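You operate a simulated robot arm through the tools that you are given. There is no shell and no other tool.

You are at the controls of a simulated robot arm. One attempt, no reset.

JOB
Close up: steamer dial to 0, red switch off, steel pan back in its row, peg plate pushed in.
Where things are to end (x, y in the base frame): steel pan within 0.04 m of [0.86, 0.1].

It is judged by the outcome, as a careful person would: the job done as asked, and still so three seconds after it is handed in. It fails if anything else is knocked over, pushed out of place, dropped, spilled or broken.

ROBOT AND FRAMES
A 7-joint arm with a two-finger parallel gripper, fixed in place. Base frame: the origin is on the floor under the middle of its stand, x ahead of it, y to its left, z up; the work surface is at about z = 0.85. Readings come in m, degrees, newtons and seconds.
It reaches about 1.479 m from its shoulder. Its first joint turns from -166.0 to 166.0 degrees. Payload 4.4 kg.
The tool frame sits at the grasp point between the pads (the TCP): z along the fingers, y along the line on which they close. The tips reach 0.023 m beyond it. Largest opening 0.094 m; finger width 0.038, thickness 0.01; the body of the gripper, 0.054 by 0.096 m, starts 0.039 m behind the TCP.
Orientation is that of the tool frame in the base frame, as a unit quaternion [x, y, z, w]. With the fingers straight down and closing along the base's y, the tool's x points along the base's -x, its y along +y and its z along -z.

CONTROLS
- The arm moves only by the tool play_rows. Its argument "series" is a list of rows, each an object of numbers (a shift or turn left out is 0, a gripper value left out holds the last): "x", "y", "z": the shift along the tool's x, y, z in units of 30 mm (1.0 is 30 mm); "ax", "ay", "az": the turn, a rotation vector about the tool's x, y, z in units of 6 degrees (1.0 is 6 degrees); "fingers": the gripper command, from -1 (shut) to 1 (fully open), values between in proportion. In form: [{"x": .., "y": .., "z": .., "ax": .., "ay": .., "az": .., "fingers": ..}, ...]. A call has 1 to 20 rows; each row shifts and turns the commanded pose from where the row before left it, along the tool's axes as they then stand. A call with a number of a shift or a turn outside -1 to 1 is refused whole. A row lasts 0.2 s, in which the tool goes at most 0.05 m and 8.6 degrees; a call with a longer step from one row to the next is refused whole, and so is a gripper value outside its range. Where a pose cannot be reached the arm comes as near as it can. A force on the tool above 90 N (or 10 N above the force at the start of the call, whichever is more), or a blocked arm, ends the call early, and 0.2 s more pass. Each finger travels about 0.072 m/s and halts on what it meets, pressing with about 43 N; the grip force reading is that of the motor and also rises with nothing between the fingers. The clock runs only during rows and for 0.2 s after the last one: add rows that do not move to give the fingers time. The reply holds the time, the measured pose of the TCP, the force on the tool along the base axes, the opening and the grip force, in the units named above and with some noise, with the torque about the TCP (base axes, N m) and any sound that the robot's microphone picked up.
- Cameras (640 x 400 px; columns grow to the right, rows downward): "scene" is fixed at [0.0512, 0.6488, 1.6651]; the picture's right is [-0.32, -0.95, 0.00], its down [-0.50, 0.17, -0.85] and it looks along [0.80, -0.27, -0.53] (base axes); focal length 372 px, centre (320, 200). "wrist" rides on the gripper at [0.086, 0.016, -0.075] in the tool frame; the picture's right is [-0.18, 0.98, 0.00], its down [-0.58, -0.11, -0.81] and it looks along [-0.79, -0.15, 0.59] (tool axes); focal length 243 px, centre (320, 200). There is no depth. A picture from a camera that has moved, and an enlarged one, comes with that camera's place and axes in the base frame and with its lens.
- grab_frame(camera): a new picture of that camera. The clock stands still meanwhile.
- inspect(camera, box): a new picture of the part [left, top, right, bottom] of that camera's present view, enlarged. The clock stands still meanwhile.
- finish_job(): hands the job in; it is judged then, once.

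Nothing tells you positions but the pictures and the camera data. Unless the task says otherwise, let go and move clear before handing in.

The tools are called after "Request:" as name(argument=value, ...) on one line, values as JSON. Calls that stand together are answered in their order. play_rows: Moves the arm, as the interface text tells. Its arguments: {"type":"object","properties":{"series":{"type":"array"}},"required":["series"]} The other tools are called the same way: grab_frame (camera) takes a picture; inspect (camera, box) takes an enlarged picture of a part of a camera's view; finish_job () hands the job in.

At the start:

```text
t: 0.0
tcp_pos: [0.7144, 0.1012, 1.2889]
orientation: [0.0, 1.0, -0.001, 0.0]
contact_force: [-0.1, -0.1, 0.2]
torque: [0.03, 0.0, 0.0]
grip_width: 0.0939
grip_force: 0.1
```

scene: 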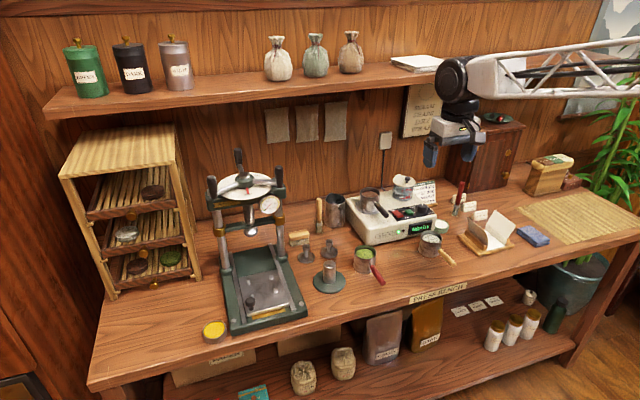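
wrist: 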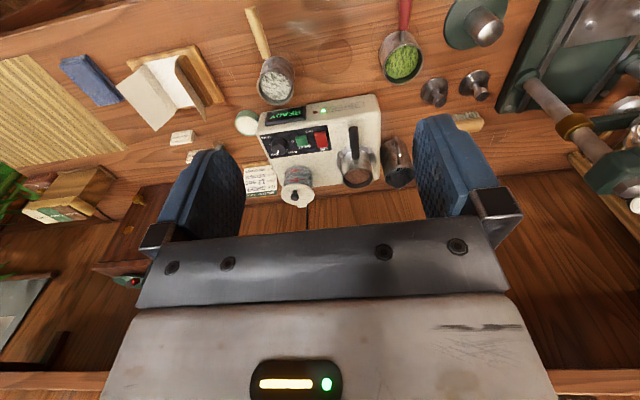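

I see a bench with a press on the left, a white steamer with dial and switches in the middle, and several pans. I'll look closer before moving anything.

Request:
inspect(camera="scene", box=[300, 120, 500, 245])

Request:
inspect(camera="scene", box=[280, 180, 480, 305])

Request:
inspect(camera="wrist", box=[220, 60, 420, 220])

Request:
inspect(camera="scene", box=[190, 140, 320, 340])

Request:
inspect(camera="scene", box=[440, 100, 560, 220])

```text
3.20 times, centred on (400, 182) of scene
camera zoom: at [0.0512, 0.6488, 1.6651], right [-0.32, -0.95, 0.0], down [-0.5, 0.17, -0.85], along [0.8, -0.27, -0.53], focal length 1189 px, centre (64, 256)
```

zoom: 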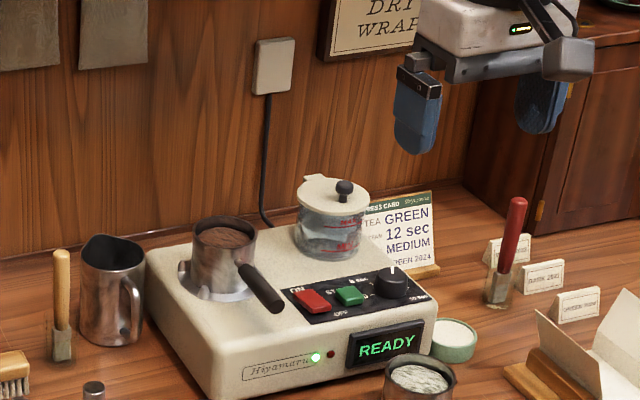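

```text
3.20 times, centred on (380, 242) of scene
camera zoom: at [0.0512, 0.6488, 1.6651], right [-0.32, -0.95, 0.0], down [-0.5, 0.17, -0.85], along [0.8, -0.27, -0.53], focal length 1189 px, centre (128, 64)
```

zoom: 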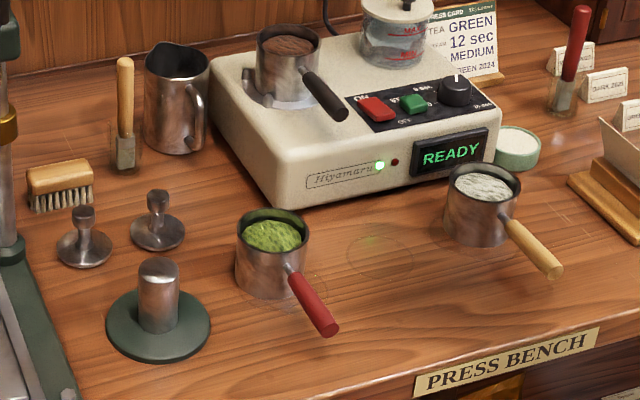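

```text
2.50 times, centred on (320, 140) of wrist
camera zoom: at [0.6275, 0.1172, 1.3617], right [0.18, 0.98, 0.0], down [0.58, -0.11, 0.81], along [0.79, -0.15, -0.59], focal length 606 px, centre (320, 350)
```

zoom: 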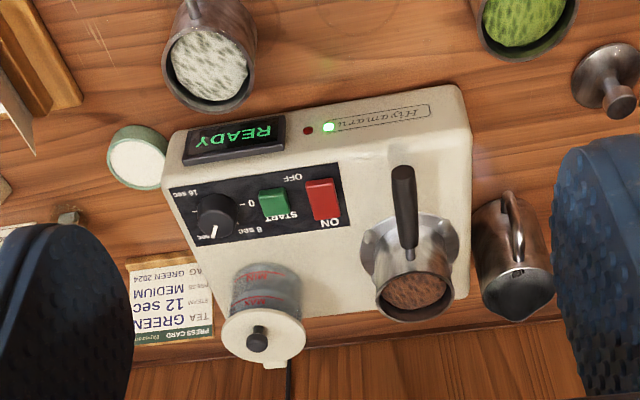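

```text
2.00 times, centred on (255, 240) of scene
camera zoom: at [0.0512, 0.6488, 1.6651], right [-0.32, -0.95, 0.0], down [-0.5, 0.17, -0.85], along [0.8, -0.27, -0.53], focal length 743 px, centre (450, 120)
```

zoom: 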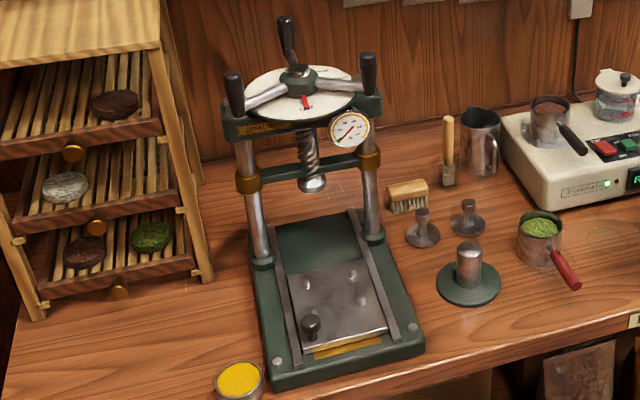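

```text
3.33 times, centred on (500, 160) of scene
camera zoom: at [0.0512, 0.6488, 1.6651], right [-0.32, -0.95, 0.0], down [-0.5, 0.17, -0.85], along [0.8, -0.27, -0.53], focal length 1239 px, centre (-280, 333)
```

zoom: 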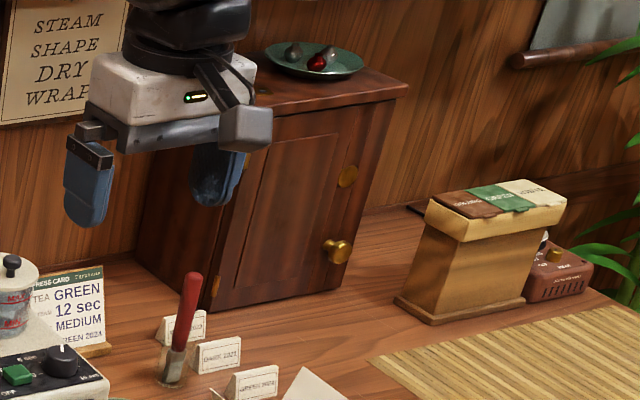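

The steel pan (black handle, brown tea) sits on the steamer, and the empty ring mark in the row matches [0.86, 0.1]. Next I'll zoom in on the switch panel and the press plate.

Request:
inspect(camera="scene", box=[380, 195, 440, 235])

Request:
inspect(camera="wrist", box=[260, 95, 350, 165])

Request:
inspect(camera="scene", box=[215, 230, 315, 340])

Request:
inspect(camera="scene", box=[340, 160, 420, 230])

Request:
inspect(camera="wrist", box=[500, 0, 640, 140])

```text
10.00 times, centred on (410, 215) of scene
camera zoom: at [0.0512, 0.6488, 1.6651], right [-0.32, -0.95, 0.0], down [-0.5, 0.17, -0.85], along [0.8, -0.27, -0.53], focal length 3716 px, centre (-580, 50)
```

zoom: 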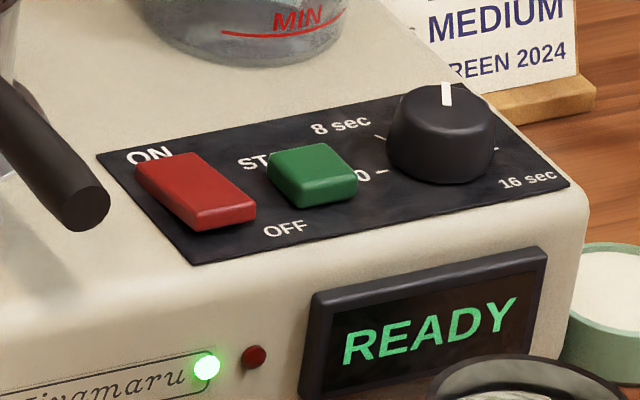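

```text
5.71 times, centred on (305, 130) of wrist
camera zoom: at [0.6275, 0.1172, 1.3617], right [0.18, 0.98, 0.0], down [0.58, -0.11, 0.81], along [0.79, -0.15, -0.59], focal length 1386 px, centre (406, 600)
```

zoom: 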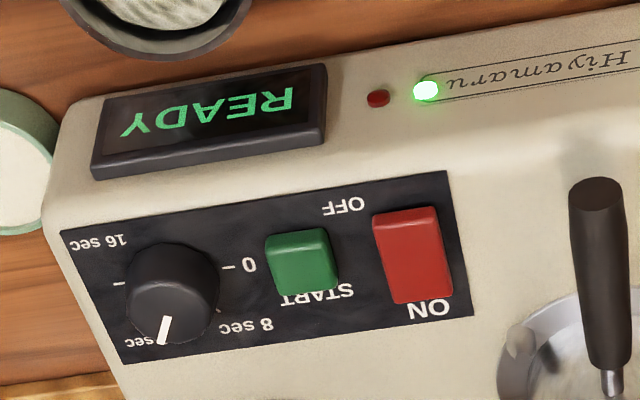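

```text
3.64 times, centred on (265, 285) of scene
camera zoom: at [0.0512, 0.6488, 1.6651], right [-0.32, -0.95, 0.0], down [-0.5, 0.17, -0.85], along [0.8, -0.27, -0.53], focal length 1351 px, centre (520, -109)
```

zoom: 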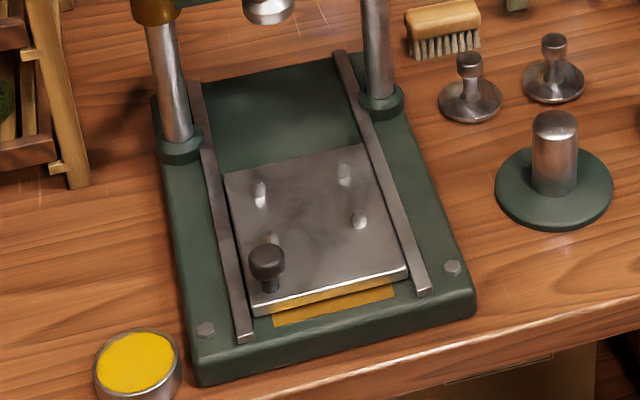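

```text
5.71 times, centred on (380, 195) of scene
camera zoom: at [0.0512, 0.6488, 1.6651], right [-0.32, -0.95, 0.0], down [-0.5, 0.17, -0.85], along [0.8, -0.27, -0.53], focal length 2123 px, centre (-23, 229)
```

zoom: 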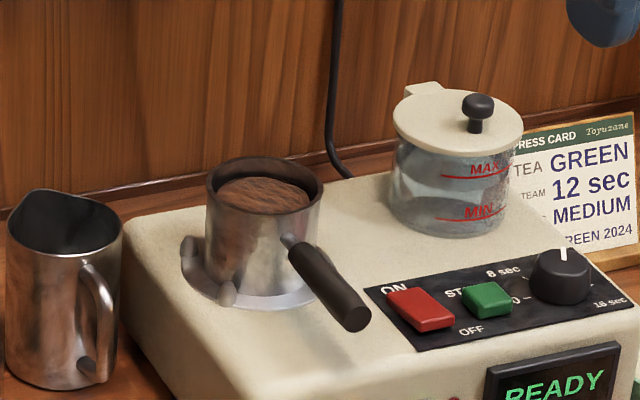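

```text
2.86 times, centred on (570, 70) of wrist
camera zoom: at [0.6275, 0.1172, 1.3617], right [0.18, 0.98, 0.0], down [0.58, -0.11, 0.81], along [0.79, -0.15, -0.59], focal length 693 px, centre (-394, 571)
```

zoom: 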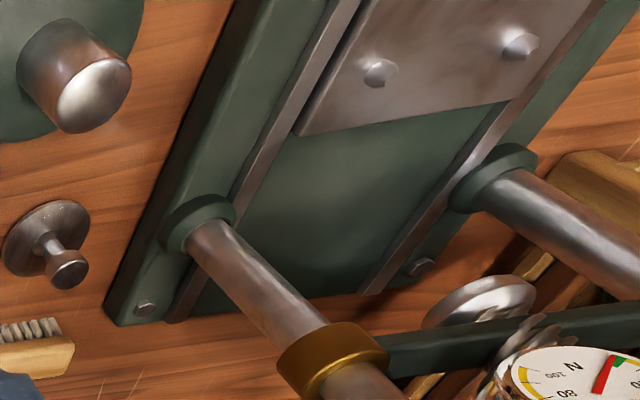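

The steel pan is on the steamer with its handle towards me. The dial and red rocker are on the panel at about (0.98, -0.03) and the press plate is pulled out near (0.81, 0.56). I'll move above the panel for a closer look.

Request:
play_rows(series=[{"x": -0.9, "y": -0.42, "z": 0.79}, {"x": -0.9, "y": -0.42, "z": 0.79}, {"x": -0.9, "y": -0.42, "z": 0.79}, {"x": -0.9, "y": -0.42, "z": 0.79}, {"x": -0.9, "y": -0.42, "z": 0.79}, {"x": -0.9, "y": -0.42, "z": 0.79}, {"x": -0.9, "y": -0.42, "z": 0.79}, {"x": -0.9, "y": -0.42, "z": 0.79}, {}])

```text
t: 2.0
tcp_pos: [0.9301, -0.0006, 1.0994]
orientation: [-0.001, 1.0, 0.0, -0.001]
contact_force: [0.1, -0.2, 0.2]
torque: [0.0, 0.0, 0.04]
grip_width: 0.094
grip_force: 0.0
```

The arm is above the steamer panel. I'll take close pictures now.

Request:
grab_frame(camera="wrist")

Request:
inspect(camera="wrist", box=[200, 20, 420, 157])

Request:
grab_frame(camera="scene")

```text
taken
camera wrist: at [0.8432, 0.0158, 1.1722], right [0.18, 0.98, 0.0], down [0.58, -0.11, 0.81], along [0.79, -0.15, -0.59], focal length 243 px, centre (320, 200)
```

wrist: 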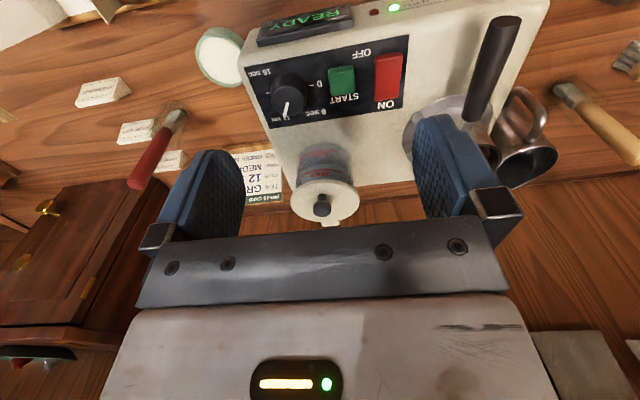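

```text
2.91 times, centred on (310, 88) of wrist
camera zoom: at [0.8432, 0.0158, 1.1722], right [0.18, 0.98, 0.0], down [0.58, -0.11, 0.81], along [0.79, -0.15, -0.59], focal length 706 px, centre (349, 524)
```

zoom: 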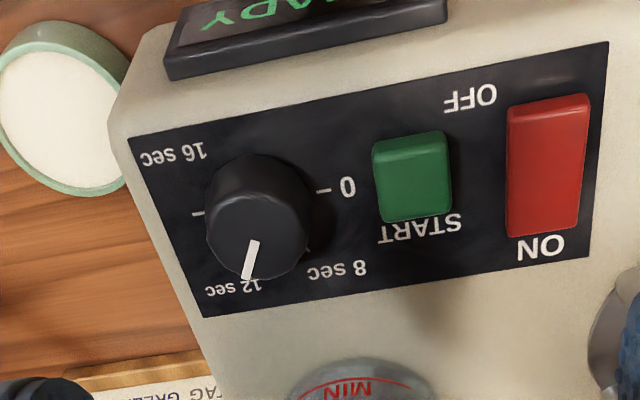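

```text
taken
```

scene: 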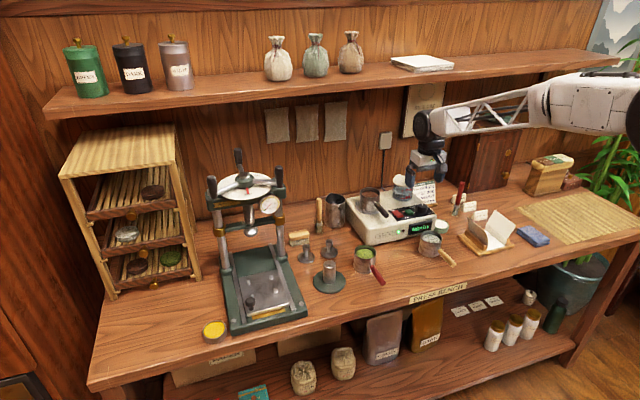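

The panel is flat at about z = 0.937. The dial centre is near (0.967, -0.039) with its pointer at 12, and 0 lies 120° counter-clockwise. I'll line up over the dial with the gripper part-closed and check again.

Request:
play_rows(series=[{"x": -0.4, "y": -0.43, "z": 0.6, "fingers": 0.277}, {"x": -0.4, "y": -0.43, "z": 0.6}, {"x": -0.43, "y": -0.42, "z": 0.6}, {"z": 0.5}, {}])

Request:
grab_frame(camera="wrist")

Request:
inspect(camera="wrist", box=[220, 60, 420, 185])

Request:
inspect(camera="scene", box=[370, 150, 470, 240])

```text
t: 3.2
tcp_pos: [0.9662, -0.0388, 1.0294]
orientation: [0.0, 1.0, 0.0, 0.0]
contact_force: [0.2, 0.1, 0.3]
torque: [-0.02, -0.05, 0.04]
grip_width: 0.06
grip_force: 0.1
```

```text
taken
camera wrist: at [0.88, -0.0221, 1.1035], right [0.18, 0.98, 0.0], down [0.58, -0.11, 0.81], along [0.79, -0.15, -0.59], focal length 243 px, centre (320, 200)
```

wrist: 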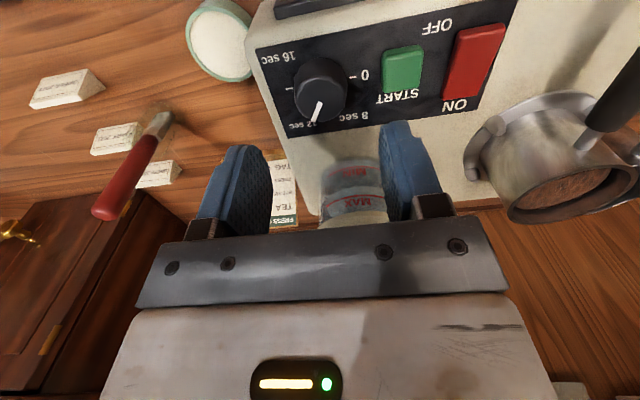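

```text
3.20 times, centred on (320, 122) of wrist
camera zoom: at [0.88, -0.0221, 1.1035], right [0.18, 0.98, 0.0], down [0.58, -0.11, 0.81], along [0.79, -0.15, -0.59], focal length 776 px, centre (320, 448)
```

zoom: 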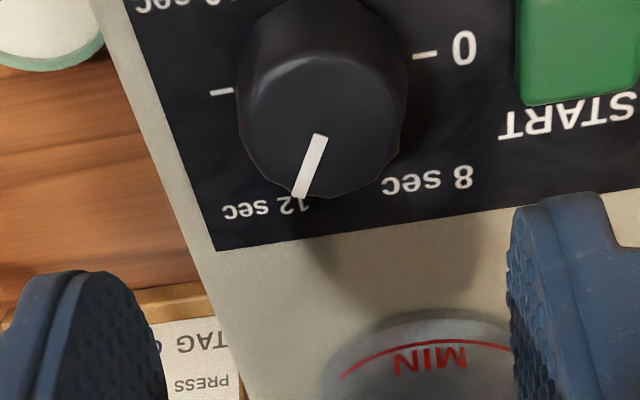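

```text
4.44 times, centred on (420, 195) of scene
camera zoom: at [0.0512, 0.6488, 1.6651], right [-0.32, -0.95, 0.0], down [-0.5, 0.17, -0.85], along [0.8, -0.27, -0.53], focal length 1651 px, centre (-124, 222)
```

zoom: 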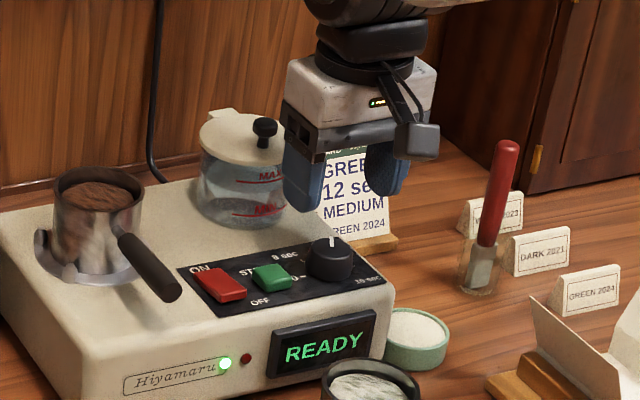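

The dial centre refines to (0.968, -0.038) with its top at z ≈ 0.958. I'll turn the gripper 60° clockwise, come down around the knob without closing, and check.

Request:
play_rows(series=[{"x": -0.05, "y": 0.04, "az": 1}, {"az": 1}, {"az": 1}, {"az": 1}, {"az": 1}, {"az": 1}, {"az": 1}, {"az": 1}, {"az": 1}, {"az": 1}, {"z": 0.5}, {"z": 0.5}, {"z": 0.5}, {}])

Request:
grab_frame(camera="wrist")

Request:
inspect(camera="scene", box=[370, 150, 470, 240])

```text
t: 6.2
tcp_pos: [0.9687, -0.0375, 0.9839]
orientation: [0.5, 0.866, 0.0, 0.0]
contact_force: [0.0, 0.5, 0.7]
torque: [-0.03, -0.04, -0.03]
grip_width: 0.0601
grip_force: 0.0
```

```text
taken
camera wrist: at [0.939, 0.0457, 1.0581], right [0.94, 0.33, 0.0], down [0.2, -0.56, 0.81], along [0.27, -0.76, -0.59], focal length 243 px, centre (320, 200)
```

wrist: 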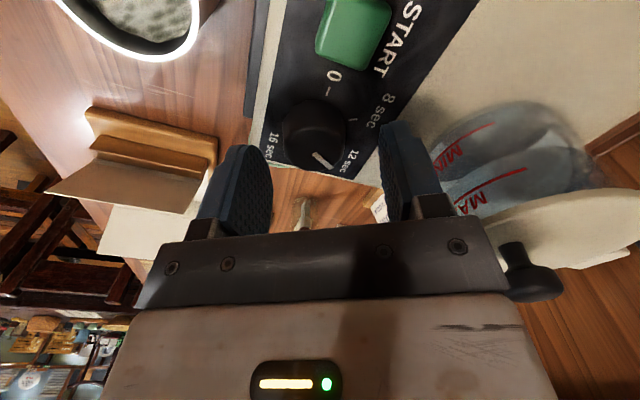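

```text
4.44 times, centred on (420, 195) of scene
camera zoom: at [0.0512, 0.6488, 1.6651], right [-0.32, -0.95, 0.0], down [-0.5, 0.17, -0.85], along [0.8, -0.27, -0.53], focal length 1651 px, centre (-124, 222)
```

zoom: 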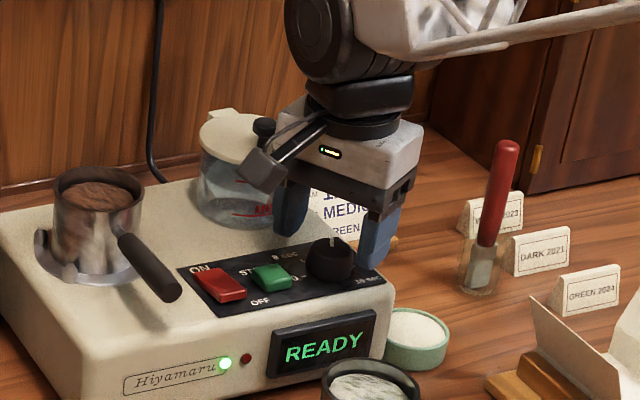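

The tool is aligned over the knob at (0.969, -0.0375), and the tank lid stands clear to the right. I'll go down to knob height, close on it and check the grip.

Request:
play_rows(series=[{"z": 0.28}, {"z": 0.28}, {}, {"fingers": -0.4}, {}, {}])

Request:
grab_frame(camera="wrist")

Request:
inspect(camera="scene", box=[370, 150, 470, 240])

```text
t: 7.6
tcp_pos: [0.9678, -0.0377, 0.9669]
orientation: [0.5, 0.866, 0.0, 0.0]
contact_force: [-25.9, -12.0, 4.1]
torque: [-0.12, 0.72, 0.05]
grip_width: 0.0407
grip_force: 14.0
```

```text
taken
camera wrist: at [0.9389, 0.0454, 1.0409], right [0.94, 0.33, 0.0], down [0.2, -0.56, 0.81], along [0.27, -0.76, -0.59], focal length 243 px, centre (320, 200)
```

wrist: 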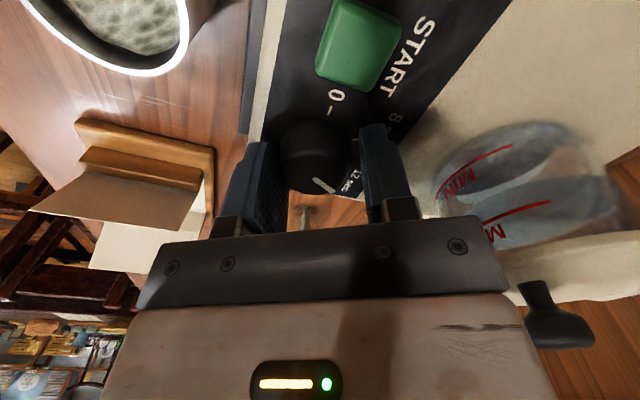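

```text
4.44 times, centred on (420, 195) of scene
camera zoom: at [0.0512, 0.6488, 1.6651], right [-0.32, -0.95, 0.0], down [-0.5, 0.17, -0.85], along [0.8, -0.27, -0.53], focal length 1651 px, centre (-124, 222)
```

zoom: 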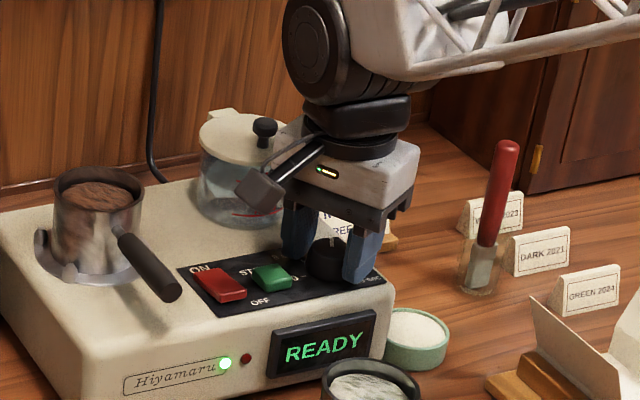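

The near finger touched first, so the knob sits about 2 mm off-centre between the pads. I'll shift slightly to balance the grip before turning.

Request:
play_rows(series=[{"y": -0.08}, {}, {}])

```text
t: 8.4
tcp_pos: [0.9654, -0.0392, 0.9662]
orientation: [0.5, 0.866, 0.0, 0.0]
contact_force: [-16.6, -8.7, -2.3]
torque: [-0.24, 0.28, 0.03]
grip_width: 0.0369
grip_force: 10.1
```

Request:
play_rows(series=[{"y": -0.05, "fingers": -0.6}, {}, {}])

```text
t: 9.2
tcp_pos: [0.9654, -0.0391, 0.9667]
orientation: [0.5, 0.866, 0.0, 0.0]
contact_force: [10.4, 0.2, -12.1]
torque: [0.01, -0.37, 0.01]
grip_width: 0.0353
grip_force: 45.3
```

The grip is now balanced at 35 mm wide and 45 N. I'll turn the dial counter-clockwise by half the way first and watch it.

Request:
play_rows(series=[{"az": -1}, {"az": -1}, {"az": -1}, {"az": -1}, {"az": -1}, {"az": -1}, {"az": -1}, {"az": -1}, {"az": -1}, {"az": -1}, {}])

Request:
grab_frame(camera="wrist")

Request:
inspect(camera="scene", box=[370, 150, 470, 240])

```text
t: 11.6
tcp_pos: [0.9652, -0.038, 0.9664]
orientation: [0.0, 1.0, -0.001, 0.0]
contact_force: [27.0, 40.4, -7.6]
torque: [0.77, -0.57, -0.02]
grip_width: 0.0354
grip_force: 45.5
```

```text
taken
camera wrist: at [0.8788, -0.0218, 1.0414], right [0.18, 0.98, 0.0], down [0.58, -0.11, 0.81], along [0.79, -0.15, -0.59], focal length 243 px, centre (320, 200)
```

wrist: 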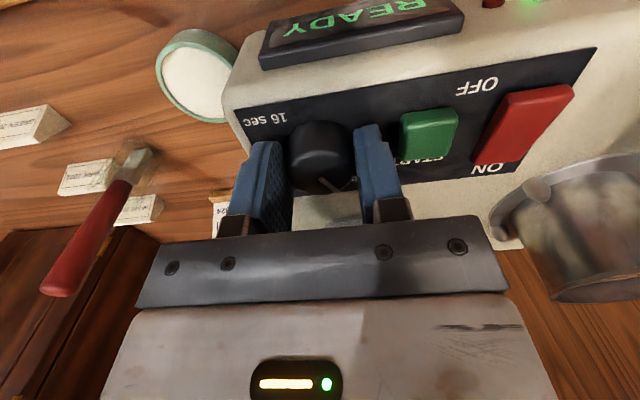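

```text
4.44 times, centred on (420, 195) of scene
camera zoom: at [0.0512, 0.6488, 1.6651], right [-0.32, -0.95, 0.0], down [-0.5, 0.17, -0.85], along [0.8, -0.27, -0.53], focal length 1651 px, centre (-124, 222)
```

zoom: 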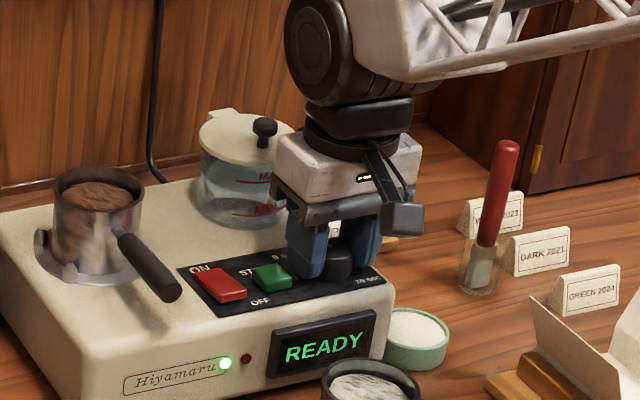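

The knob turned with the gripper but there's a side load of about 48 N. I'll ease the centre over to relieve it and then continue.

Request:
play_rows(series=[{"x": -0.05, "y": 0.07}, {}])

Request:
inspect(camera="wrist", box=[240, 80, 440, 205])

```text
t: 12.2
tcp_pos: [0.9657, -0.0372, 0.9667]
orientation: [0.0, 1.0, 0.0, -0.001]
contact_force: [-21.1, 11.6, 5.9]
torque: [0.31, 1.19, 0.01]
grip_width: 0.035
grip_force: 44.6
```

```text
3.20 times, centred on (340, 142) of wrist
camera zoom: at [0.8791, -0.0215, 1.0416], right [0.18, 0.98, 0.0], down [0.58, -0.11, 0.81], along [0.79, -0.15, -0.59], focal length 776 px, centre (256, 384)
```

zoom: 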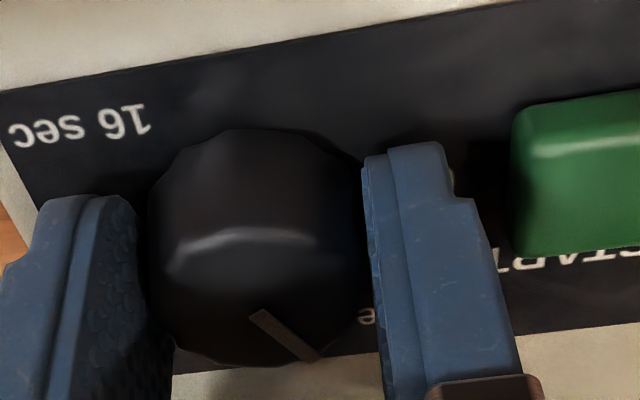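

The pointer has moved from 12 to 8, so the knob follows one-to-one. I'll continue the remaining 60°.

Request:
play_rows(series=[{"x": 0.02, "y": 0.02, "az": -1}, {"az": -1}, {"az": -1}, {"az": -1}, {"az": -1}, {"az": -1}, {"az": -1}, {"az": -1}, {"az": -1}, {"az": -1}, {}])

Request:
grab_frame(camera="wrist")

Request:
inspect(camera="scene", box=[370, 150, 470, 240])

```text
t: 14.6
tcp_pos: [0.9659, -0.037, 0.9675]
orientation: [-0.501, 0.866, 0.0, -0.002]
contact_force: [-21.5, -24.9, 1.3]
torque: [-0.71, 0.55, 0.0]
grip_width: 0.0352
grip_force: 44.9
```

```text
taken
camera wrist: at [0.9085, -0.1034, 1.0414], right [-0.76, 0.65, 0.0], down [0.38, 0.45, 0.81], along [0.52, 0.61, -0.59], focal length 243 px, centre (320, 200)
```

wrist: 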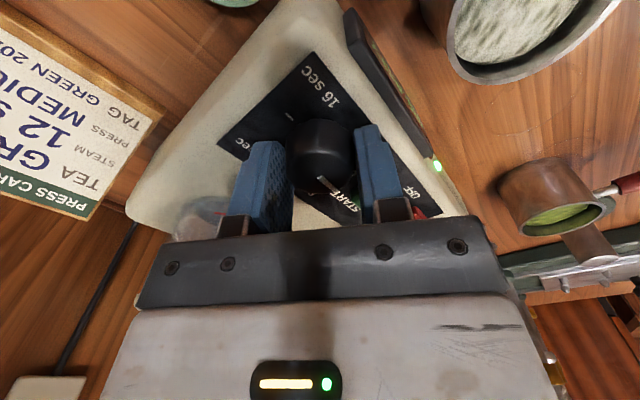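

```text
4.44 times, centred on (420, 195) of scene
camera zoom: at [0.0512, 0.6488, 1.6651], right [-0.32, -0.95, 0.0], down [-0.5, 0.17, -0.85], along [0.8, -0.27, -0.53], focal length 1651 px, centre (-124, 222)
```

zoom: 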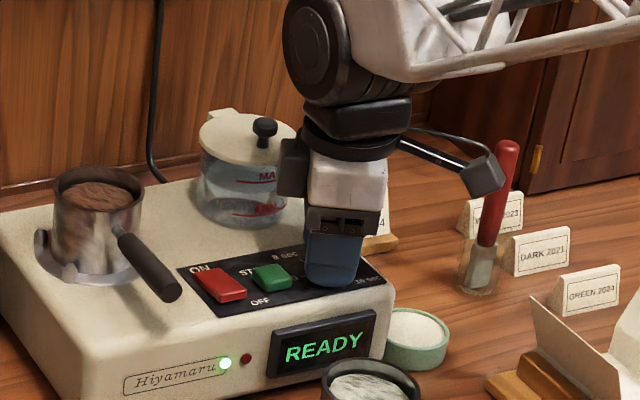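

The full 120° is done. I'll release, raise clear and look at where the pointer stands.

Request:
play_rows(series=[{"fingers": 0.277}, {}, {"z": -0.5}, {"z": -1}, {"z": -1}, {"z": -0.5}, {}])

Request:
grab_frame(camera="wrist")

Request:
inspect(camera="scene", box=[380, 195, 440, 235])

```text
t: 16.2
tcp_pos: [0.9653, -0.0368, 1.0578]
orientation: [-0.5, 0.866, 0.0, 0.0]
contact_force: [-0.7, -0.1, -0.4]
torque: [0.0, 0.0, -0.01]
grip_width: 0.0603
grip_force: 0.0
```

```text
taken
camera wrist: at [0.9084, -0.1031, 1.132], right [-0.76, 0.65, 0.0], down [0.39, 0.45, 0.81], along [0.52, 0.61, -0.59], focal length 243 px, centre (320, 200)
```

wrist: 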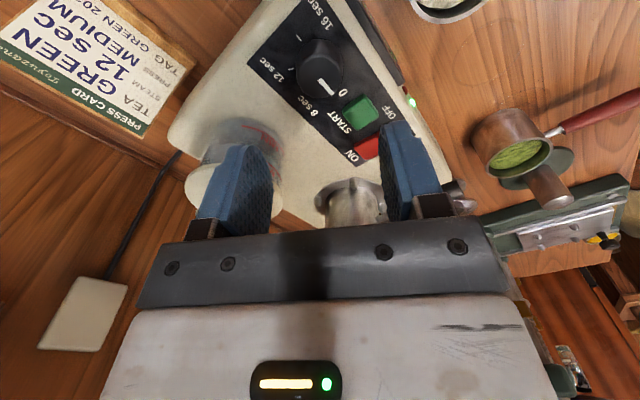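

```text
10.00 times, centred on (410, 215) of scene
camera zoom: at [0.0512, 0.6488, 1.6651], right [-0.32, -0.95, 0.0], down [-0.5, 0.17, -0.85], along [0.8, -0.27, -0.53], focal length 3716 px, centre (-580, 50)
```

zoom: 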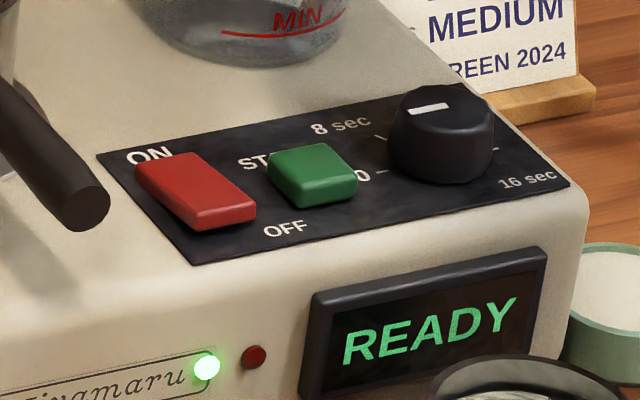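

Request:
inspect(camera="wrist", box=[260, 30, 400, 118])

```text
4.55 times, centred on (330, 74) of wrist
camera zoom: at [0.9084, -0.1031, 1.132], right [-0.76, 0.65, 0.0], down [0.39, 0.45, 0.81], along [0.52, 0.61, -0.59], focal length 1103 px, centre (274, 773)
```

zoom: 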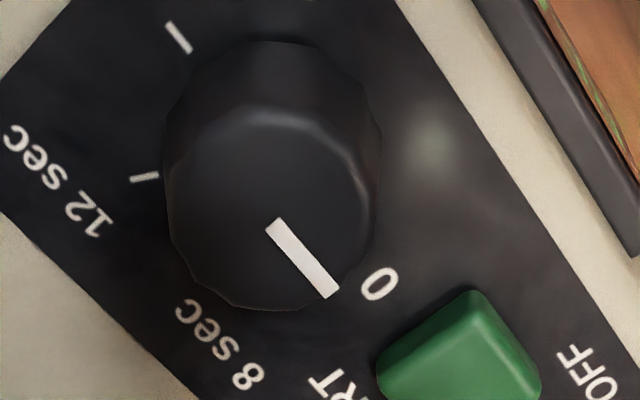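

The dial pointer now lies on 0 (about 90°, in line with the tick). Next is the red rocker, centred near (0.970, 0.057), whose raised OFF end is on the near side at x ≈ 0.95. I'll close the fingers and line up above that end.

Request:
play_rows(series=[{"x": -0.82, "y": 0.66, "fingers": -1}, {"x": -0.82, "y": 0.66}, {"x": -0.83, "y": 0.657}, {"az": -1}, {"az": -1}, {"az": -1}, {"az": -1}, {"az": -1}, {}])

Request:
grab_frame(camera="wrist")

Request:
inspect(camera="scene", box=[350, 150, 450, 240])

```text
t: 18.2
tcp_pos: [0.9524, 0.0583, 1.0565]
orientation: [0.708, -0.706, 0.0, 0.0]
contact_force: [0.3, -0.5, 0.3]
torque: [0.0, 0.07, 0.0]
grip_width: 0.0
grip_force: 42.5
```

```text
taken
camera wrist: at [0.9356, -0.0289, 1.1313], right [-0.98, 0.18, 0.0], down [0.11, 0.58, 0.81], along [0.15, 0.79, -0.59], focal length 243 px, centre (320, 200)
```

wrist: 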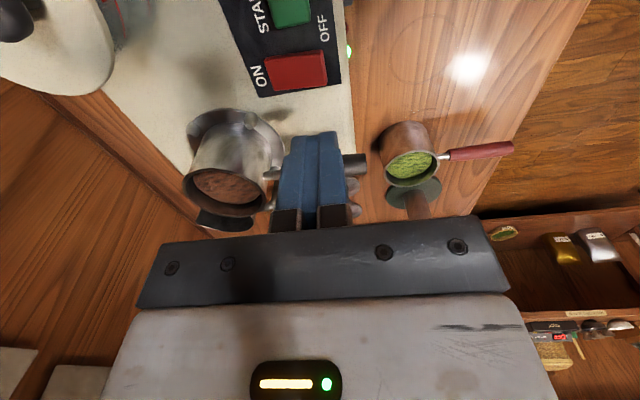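

```text
4.44 times, centred on (400, 195) of scene
camera zoom: at [0.0512, 0.6488, 1.6651], right [-0.32, -0.95, 0.0], down [-0.5, 0.17, -0.85], along [0.8, -0.27, -0.53], focal length 1651 px, centre (-36, 222)
```

zoom: 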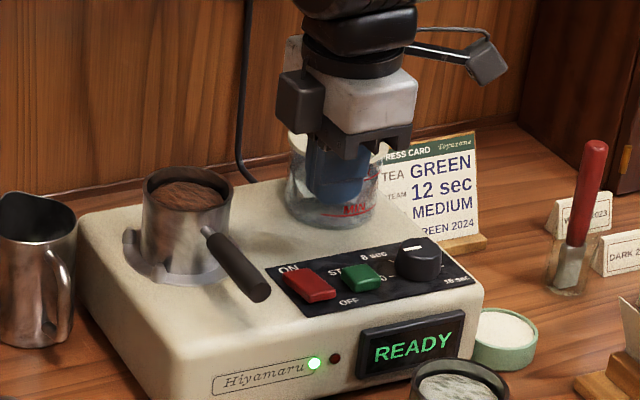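

Request:
inspect(camera="wrist", box=[220, 0, 380, 100])

```text
4.00 times, centred on (300, 50) of wrist
camera zoom: at [0.9356, -0.0289, 1.1313], right [-0.98, 0.18, 0.0], down [0.11, 0.58, 0.81], along [0.15, 0.79, -0.59], focal length 970 px, centre (400, 800)
```

zoom: 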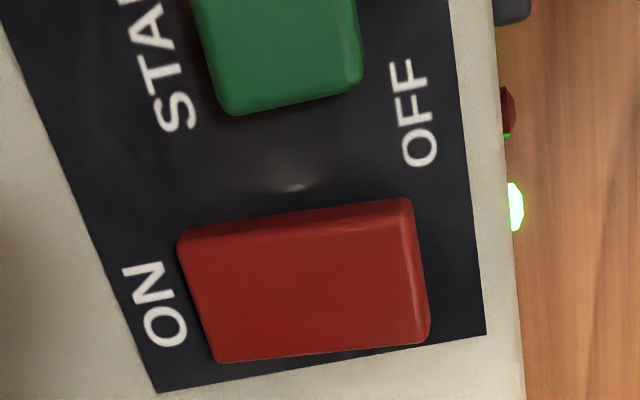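

The rocker's near (OFF) end is raised at (0.948, 0.058), and the fingertip stands over it at (0.952, 0.058). I'll come down to just above it and then press in small steps.

Request:
play_rows(series=[{"z": 0.9}, {"z": 0.9}, {"z": 0.7}, {}])

Request:
play_rows(series=[{"z": 0.12}, {"z": 0.12}, {}])

Request:
inspect(camera="scene", box=[370, 180, 450, 240])

```text
t: 19.2
tcp_pos: [0.9513, 0.0576, 0.9827]
orientation: [0.707, -0.707, 0.0, 0.0]
contact_force: [0.0, 0.3, -0.8]
torque: [0.01, -0.01, -0.02]
grip_width: 0.0
grip_force: 42.3
```

```text
t: 20.0
tcp_pos: [0.9511, 0.0574, 0.9745]
orientation: [0.707, -0.707, 0.0, 0.0]
contact_force: [0.2, 0.1, 0.2]
torque: [-0.01, 0.02, 0.02]
grip_width: 0.0001
grip_force: 42.3
```

```text
6.67 times, centred on (410, 210) of scene
camera zoom: at [0.0512, 0.6488, 1.6651], right [-0.32, -0.95, 0.0], down [-0.5, 0.17, -0.85], along [0.8, -0.27, -0.53], focal length 2477 px, centre (-280, 133)
```

zoom: 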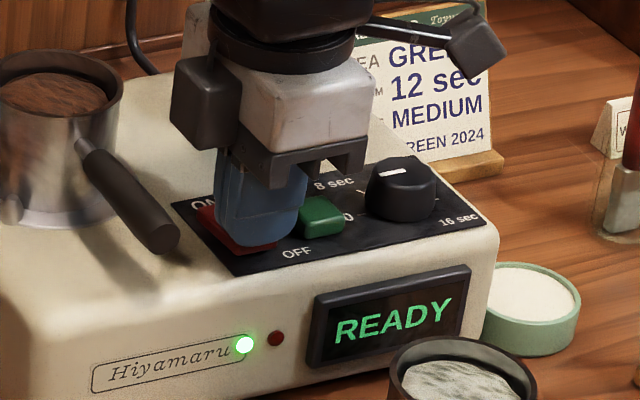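

The tip is just above the rocker with no contact yet. I'll continue down in small steps.

Request:
play_rows(series=[{"z": 0.1}, {}])

Request:
play_rows(series=[{"z": 0.1}, {}])

```text
t: 20.6
tcp_pos: [0.9528, 0.0578, 0.9724]
orientation: [-0.707, 0.708, -0.001, 0.0]
contact_force: [-0.2, 0.5, -0.2]
torque: [0.02, -0.03, -0.01]
grip_width: 0.0
grip_force: 42.5
```

```text
t: 21.2
tcp_pos: [0.9516, 0.0582, 0.9705]
orientation: [-0.707, 0.707, -0.002, 0.001]
contact_force: [-23.9, 0.9, 32.1]
torque: [-0.02, 0.23, -0.07]
grip_width: 0.0
grip_force: 42.6
```

Request:
inspect(camera="scene", box=[370, 180, 450, 240])

Request:
inspect(camera="wrist", box=[220, 20, 420, 145])

```text
6.67 times, centred on (410, 210) of scene
camera zoom: at [0.0512, 0.6488, 1.6651], right [-0.32, -0.95, 0.0], down [-0.5, 0.17, -0.85], along [0.8, -0.27, -0.53], focal length 2477 px, centre (-280, 133)
```

zoom: 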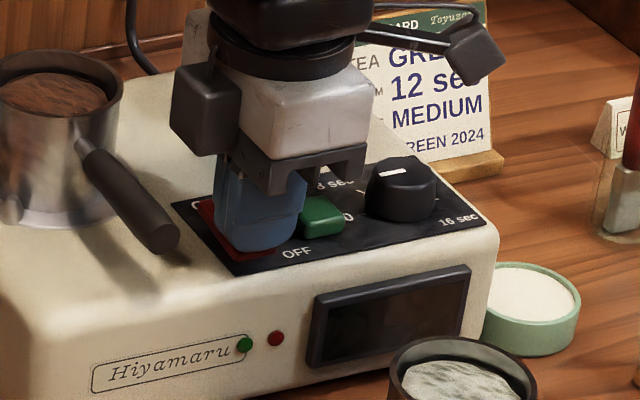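

```text
3.20 times, centred on (320, 82) of wrist
camera zoom: at [0.9351, -0.029, 1.0457], right [-0.98, 0.18, 0.0], down [0.11, 0.58, 0.81], along [0.15, 0.79, -0.59], focal length 776 px, centre (320, 576)
```

zoom: 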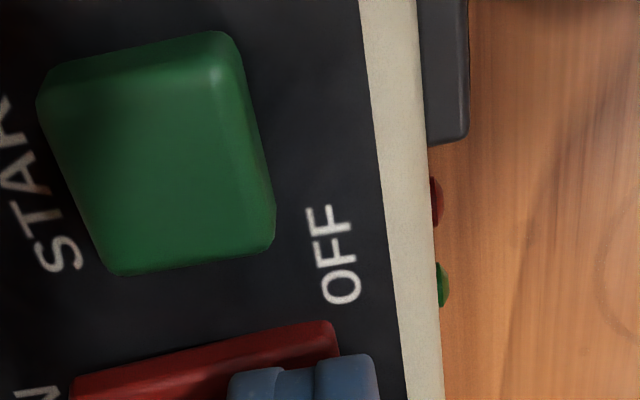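

The display and green light have gone out, so the rocker has flipped to OFF. I'll lift straight off and confirm it stays.

Request:
play_rows(series=[{"z": -0.3}, {"z": -0.8}, {"z": -1}, {"z": -1}, {"z": -1}, {}])

Request:
inspect(camera="scene", box=[370, 180, 450, 240])

Request:
grab_frame(camera="wrist")

```text
t: 22.6
tcp_pos: [0.9516, 0.0575, 1.0927]
orientation: [-0.707, 0.707, 0.0, 0.0]
contact_force: [-0.6, 0.5, -0.2]
torque: [0.0, 0.03, 0.0]
grip_width: 0.0001
grip_force: 42.8
```

```text
6.67 times, centred on (410, 210) of scene
camera zoom: at [0.0512, 0.6488, 1.6651], right [-0.32, -0.95, 0.0], down [-0.5, 0.17, -0.85], along [0.8, -0.27, -0.53], focal length 2477 px, centre (-280, 133)
```

zoom: 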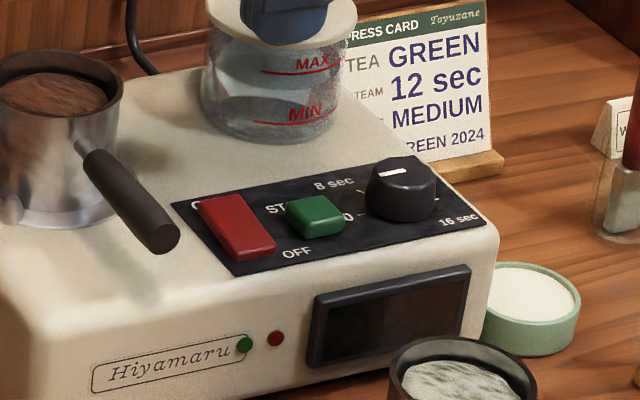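

```text
taken
camera wrist: at [0.9354, -0.0288, 1.1659], right [-0.98, 0.18, 0.0], down [0.11, 0.58, 0.81], along [0.15, 0.79, -0.59], focal length 243 px, centre (320, 200)
```

wrist: 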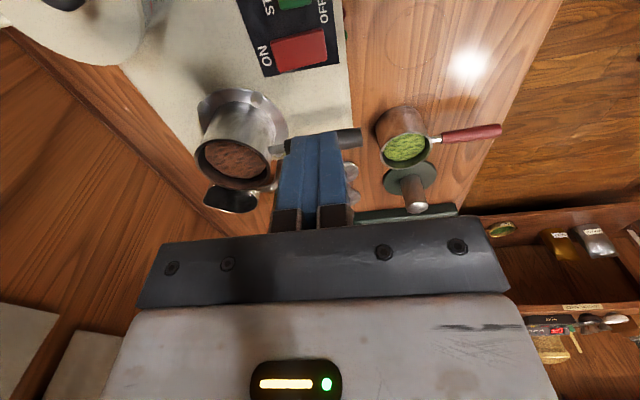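

The steamer is off and stays off. Next is the pan, so I'll turn the gripper back to square, open it, and look at the pan from in front.

Request:
play_rows(series=[{"z": -1, "fingers": 1}, {"az": 1}, {"az": 1}, {"az": 1}, {"az": 1}, {"az": 1}, {"az": 1}, {"az": 1}, {"az": 1}, {"az": 1}, {"az": 1}, {"az": 1}, {"az": 1}, {"az": 1}, {"az": 1}, {"az": 1}, {"y": 0.75}, {"y": 0.75}, {"y": 0.75}, {}])

Request:
grab_frame(camera="wrist")

Request:
inspect(camera="wrist", box=[230, 60, 430, 185])

Request:
inspect(camera="scene", box=[320, 150, 420, 240])

```text
t: 26.8
tcp_pos: [0.9512, 0.1257, 1.1221]
orientation: [0.0, 1.0, 0.0, 0.0]
contact_force: [-0.5, 0.5, 0.3]
torque: [0.0, 0.02, 0.0]
grip_width: 0.0937
grip_force: 0.1
```

```text
taken
camera wrist: at [0.8651, 0.1423, 1.1964], right [0.18, 0.98, 0.0], down [0.58, -0.11, 0.81], along [0.79, -0.15, -0.59], focal length 243 px, centre (320, 200)
```

wrist: 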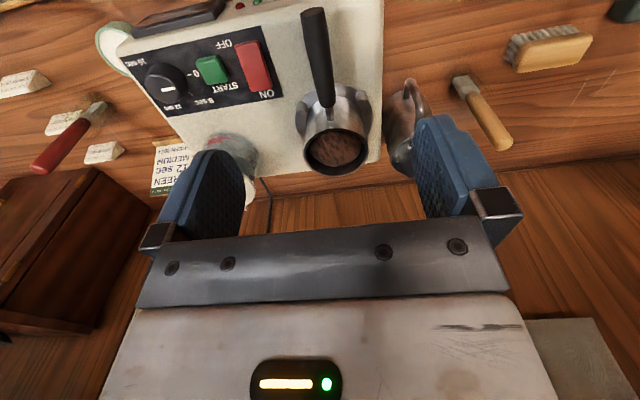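

```text
3.20 times, centred on (330, 122) of wrist
camera zoom: at [0.8651, 0.1423, 1.1964], right [0.18, 0.98, 0.0], down [0.58, -0.11, 0.81], along [0.79, -0.15, -0.59], focal length 776 px, centre (288, 448)
```

zoom: 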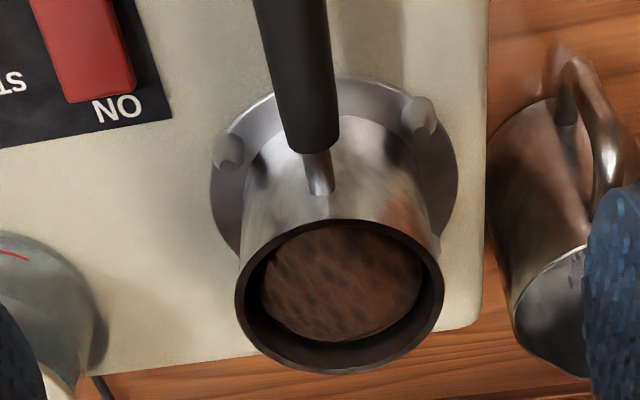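

```text
4.44 times, centred on (370, 195) of scene
camera zoom: at [0.0512, 0.6488, 1.6651], right [-0.32, -0.95, 0.0], down [-0.5, 0.17, -0.85], along [0.8, -0.27, -0.53], focal length 1651 px, centre (98, 222)
```

zoom: 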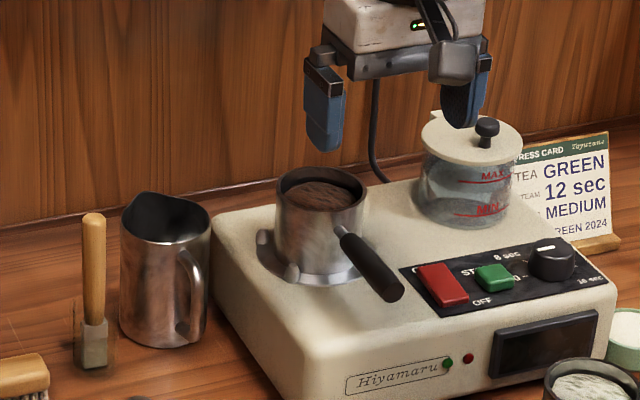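

The pan rim centre triangulates to (1.051, 0.126, 0.998), about 72 mm across, with its handle straight towards me. I'll come down in front of it, then slide forward over it with the gripper set to 85 mm.

Request:
play_rows(series=[{"z": 0.75, "fingers": 0.81}, {"z": 0.75}, {"z": 0.7}, {"z": 0.7}, {}, {"x": -0.83}, {"x": -0.83}, {"x": -0.83}, {"x": -0.82}, {}])

Request:
grab_frame(camera="wrist")

Request:
grab_frame(camera="scene")

Request:
inspect(camera="scene", box=[320, 140, 420, 230])

```text
t: 29.0
tcp_pos: [1.0517, 0.1246, 1.0354]
orientation: [0.0, 1.0, 0.001, 0.0]
contact_force: [0.0, -0.3, -0.8]
torque: [-0.01, -0.01, -0.02]
grip_width: 0.085
grip_force: 0.2
```

```text
taken
camera wrist: at [0.9653, 0.1409, 1.1092], right [0.18, 0.98, 0.0], down [0.58, -0.11, 0.81], along [0.79, -0.15, -0.59], focal length 243 px, centre (320, 200)
```

wrist: 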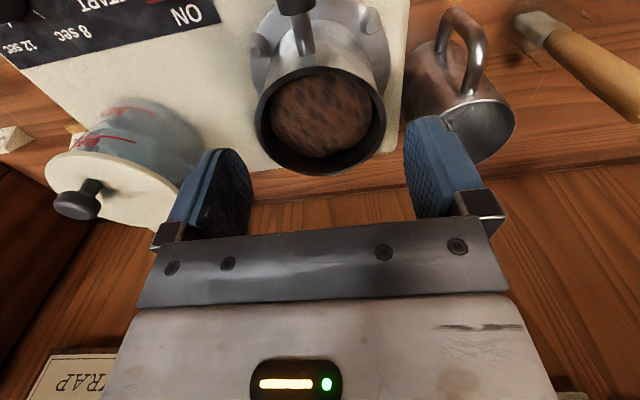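

```text
taken
```

scene: 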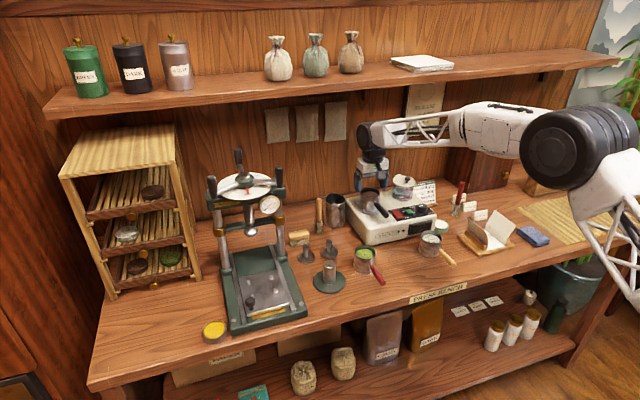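

```text
4.44 times, centred on (370, 185) of scene
camera zoom: at [0.0512, 0.6488, 1.6651], right [-0.32, -0.95, 0.0], down [-0.5, 0.17, -0.85], along [0.8, -0.27, -0.53], focal length 1651 px, centre (98, 267)
```

zoom: 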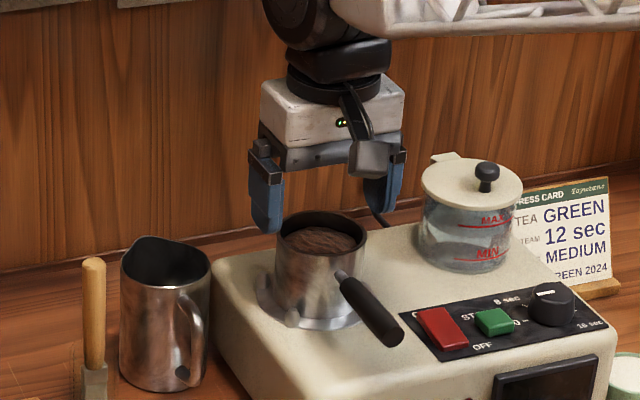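

The pan is centred between the open fingers and the jug and tank are clear. I'll nudge 1.5 mm left, lower around it, and close.

Request:
play_rows(series=[{"y": 0.05, "z": 0.4}, {"z": 0.4}, {"z": 0.4}, {"z": 0.38}, {}])

Request:
grab_frame(camera="wrist")

Request:
inspect(camera="scene", box=[320, 140, 420, 230])

```text
t: 30.2
tcp_pos: [1.0515, 0.1264, 0.9872]
orientation: [-0.001, 1.0, 0.0, 0.0]
contact_force: [0.4, -0.6, 0.4]
torque: [0.02, 0.0, -0.01]
grip_width: 0.0851
grip_force: 0.1
```

```text
taken
camera wrist: at [0.9647, 0.1426, 1.0617], right [0.18, 0.98, 0.0], down [0.58, -0.11, 0.81], along [0.79, -0.15, -0.59], focal length 243 px, centre (320, 200)
```

wrist: 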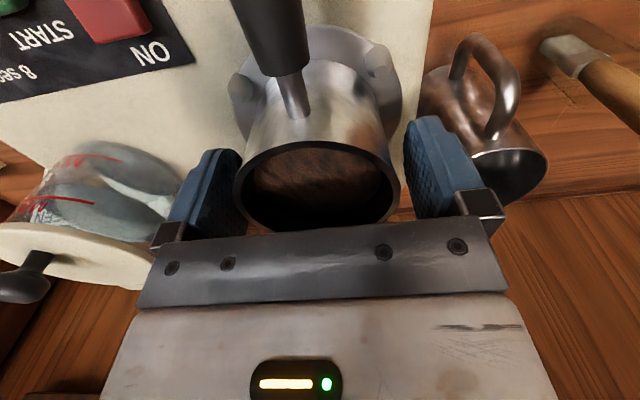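

```text
4.44 times, centred on (370, 185) of scene
camera zoom: at [0.0512, 0.6488, 1.6651], right [-0.32, -0.95, 0.0], down [-0.5, 0.17, -0.85], along [0.8, -0.27, -0.53], focal length 1651 px, centre (98, 267)
```

zoom: 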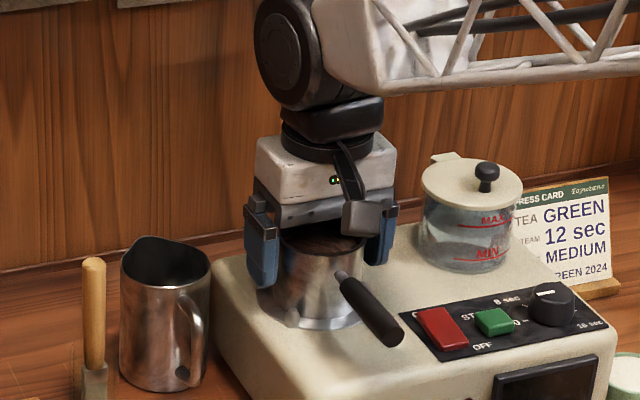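

The fingers are around the pan with no contact. I'll close gently in steps and watch the side force to centre it.

Request:
play_rows(series=[{"fingers": 0.6}, {}, {}])

Request:
play_rows(series=[{"fingers": 0.54}, {}, {}])

```text
t: 31.0
tcp_pos: [1.0519, 0.1257, 0.989]
orientation: [0.001, 1.0, 0.0, 0.0]
contact_force: [-0.6, -0.4, 0.1]
torque: [0.01, 0.0, 0.02]
grip_width: 0.0754
grip_force: 0.0
```

```text
t: 31.8
tcp_pos: [1.0507, 0.1262, 0.9891]
orientation: [0.0, 1.0, 0.0, 0.0]
contact_force: [0.0, -1.2, 0.4]
torque: [-0.04, -0.02, 0.01]
grip_width: 0.0731
grip_force: 1.1
```

Request:
play_rows(series=[{"y": -0.02}, {"fingers": 0.48}, {}, {"fingers": 0.3}, {}, {}])

```text
t: 33.2
tcp_pos: [1.0524, 0.1255, 0.9886]
orientation: [0.0, 1.0, 0.0, 0.0]
contact_force: [-0.7, -0.1, -0.9]
torque: [0.03, -0.02, -0.02]
grip_width: 0.0727
grip_force: 43.0
```

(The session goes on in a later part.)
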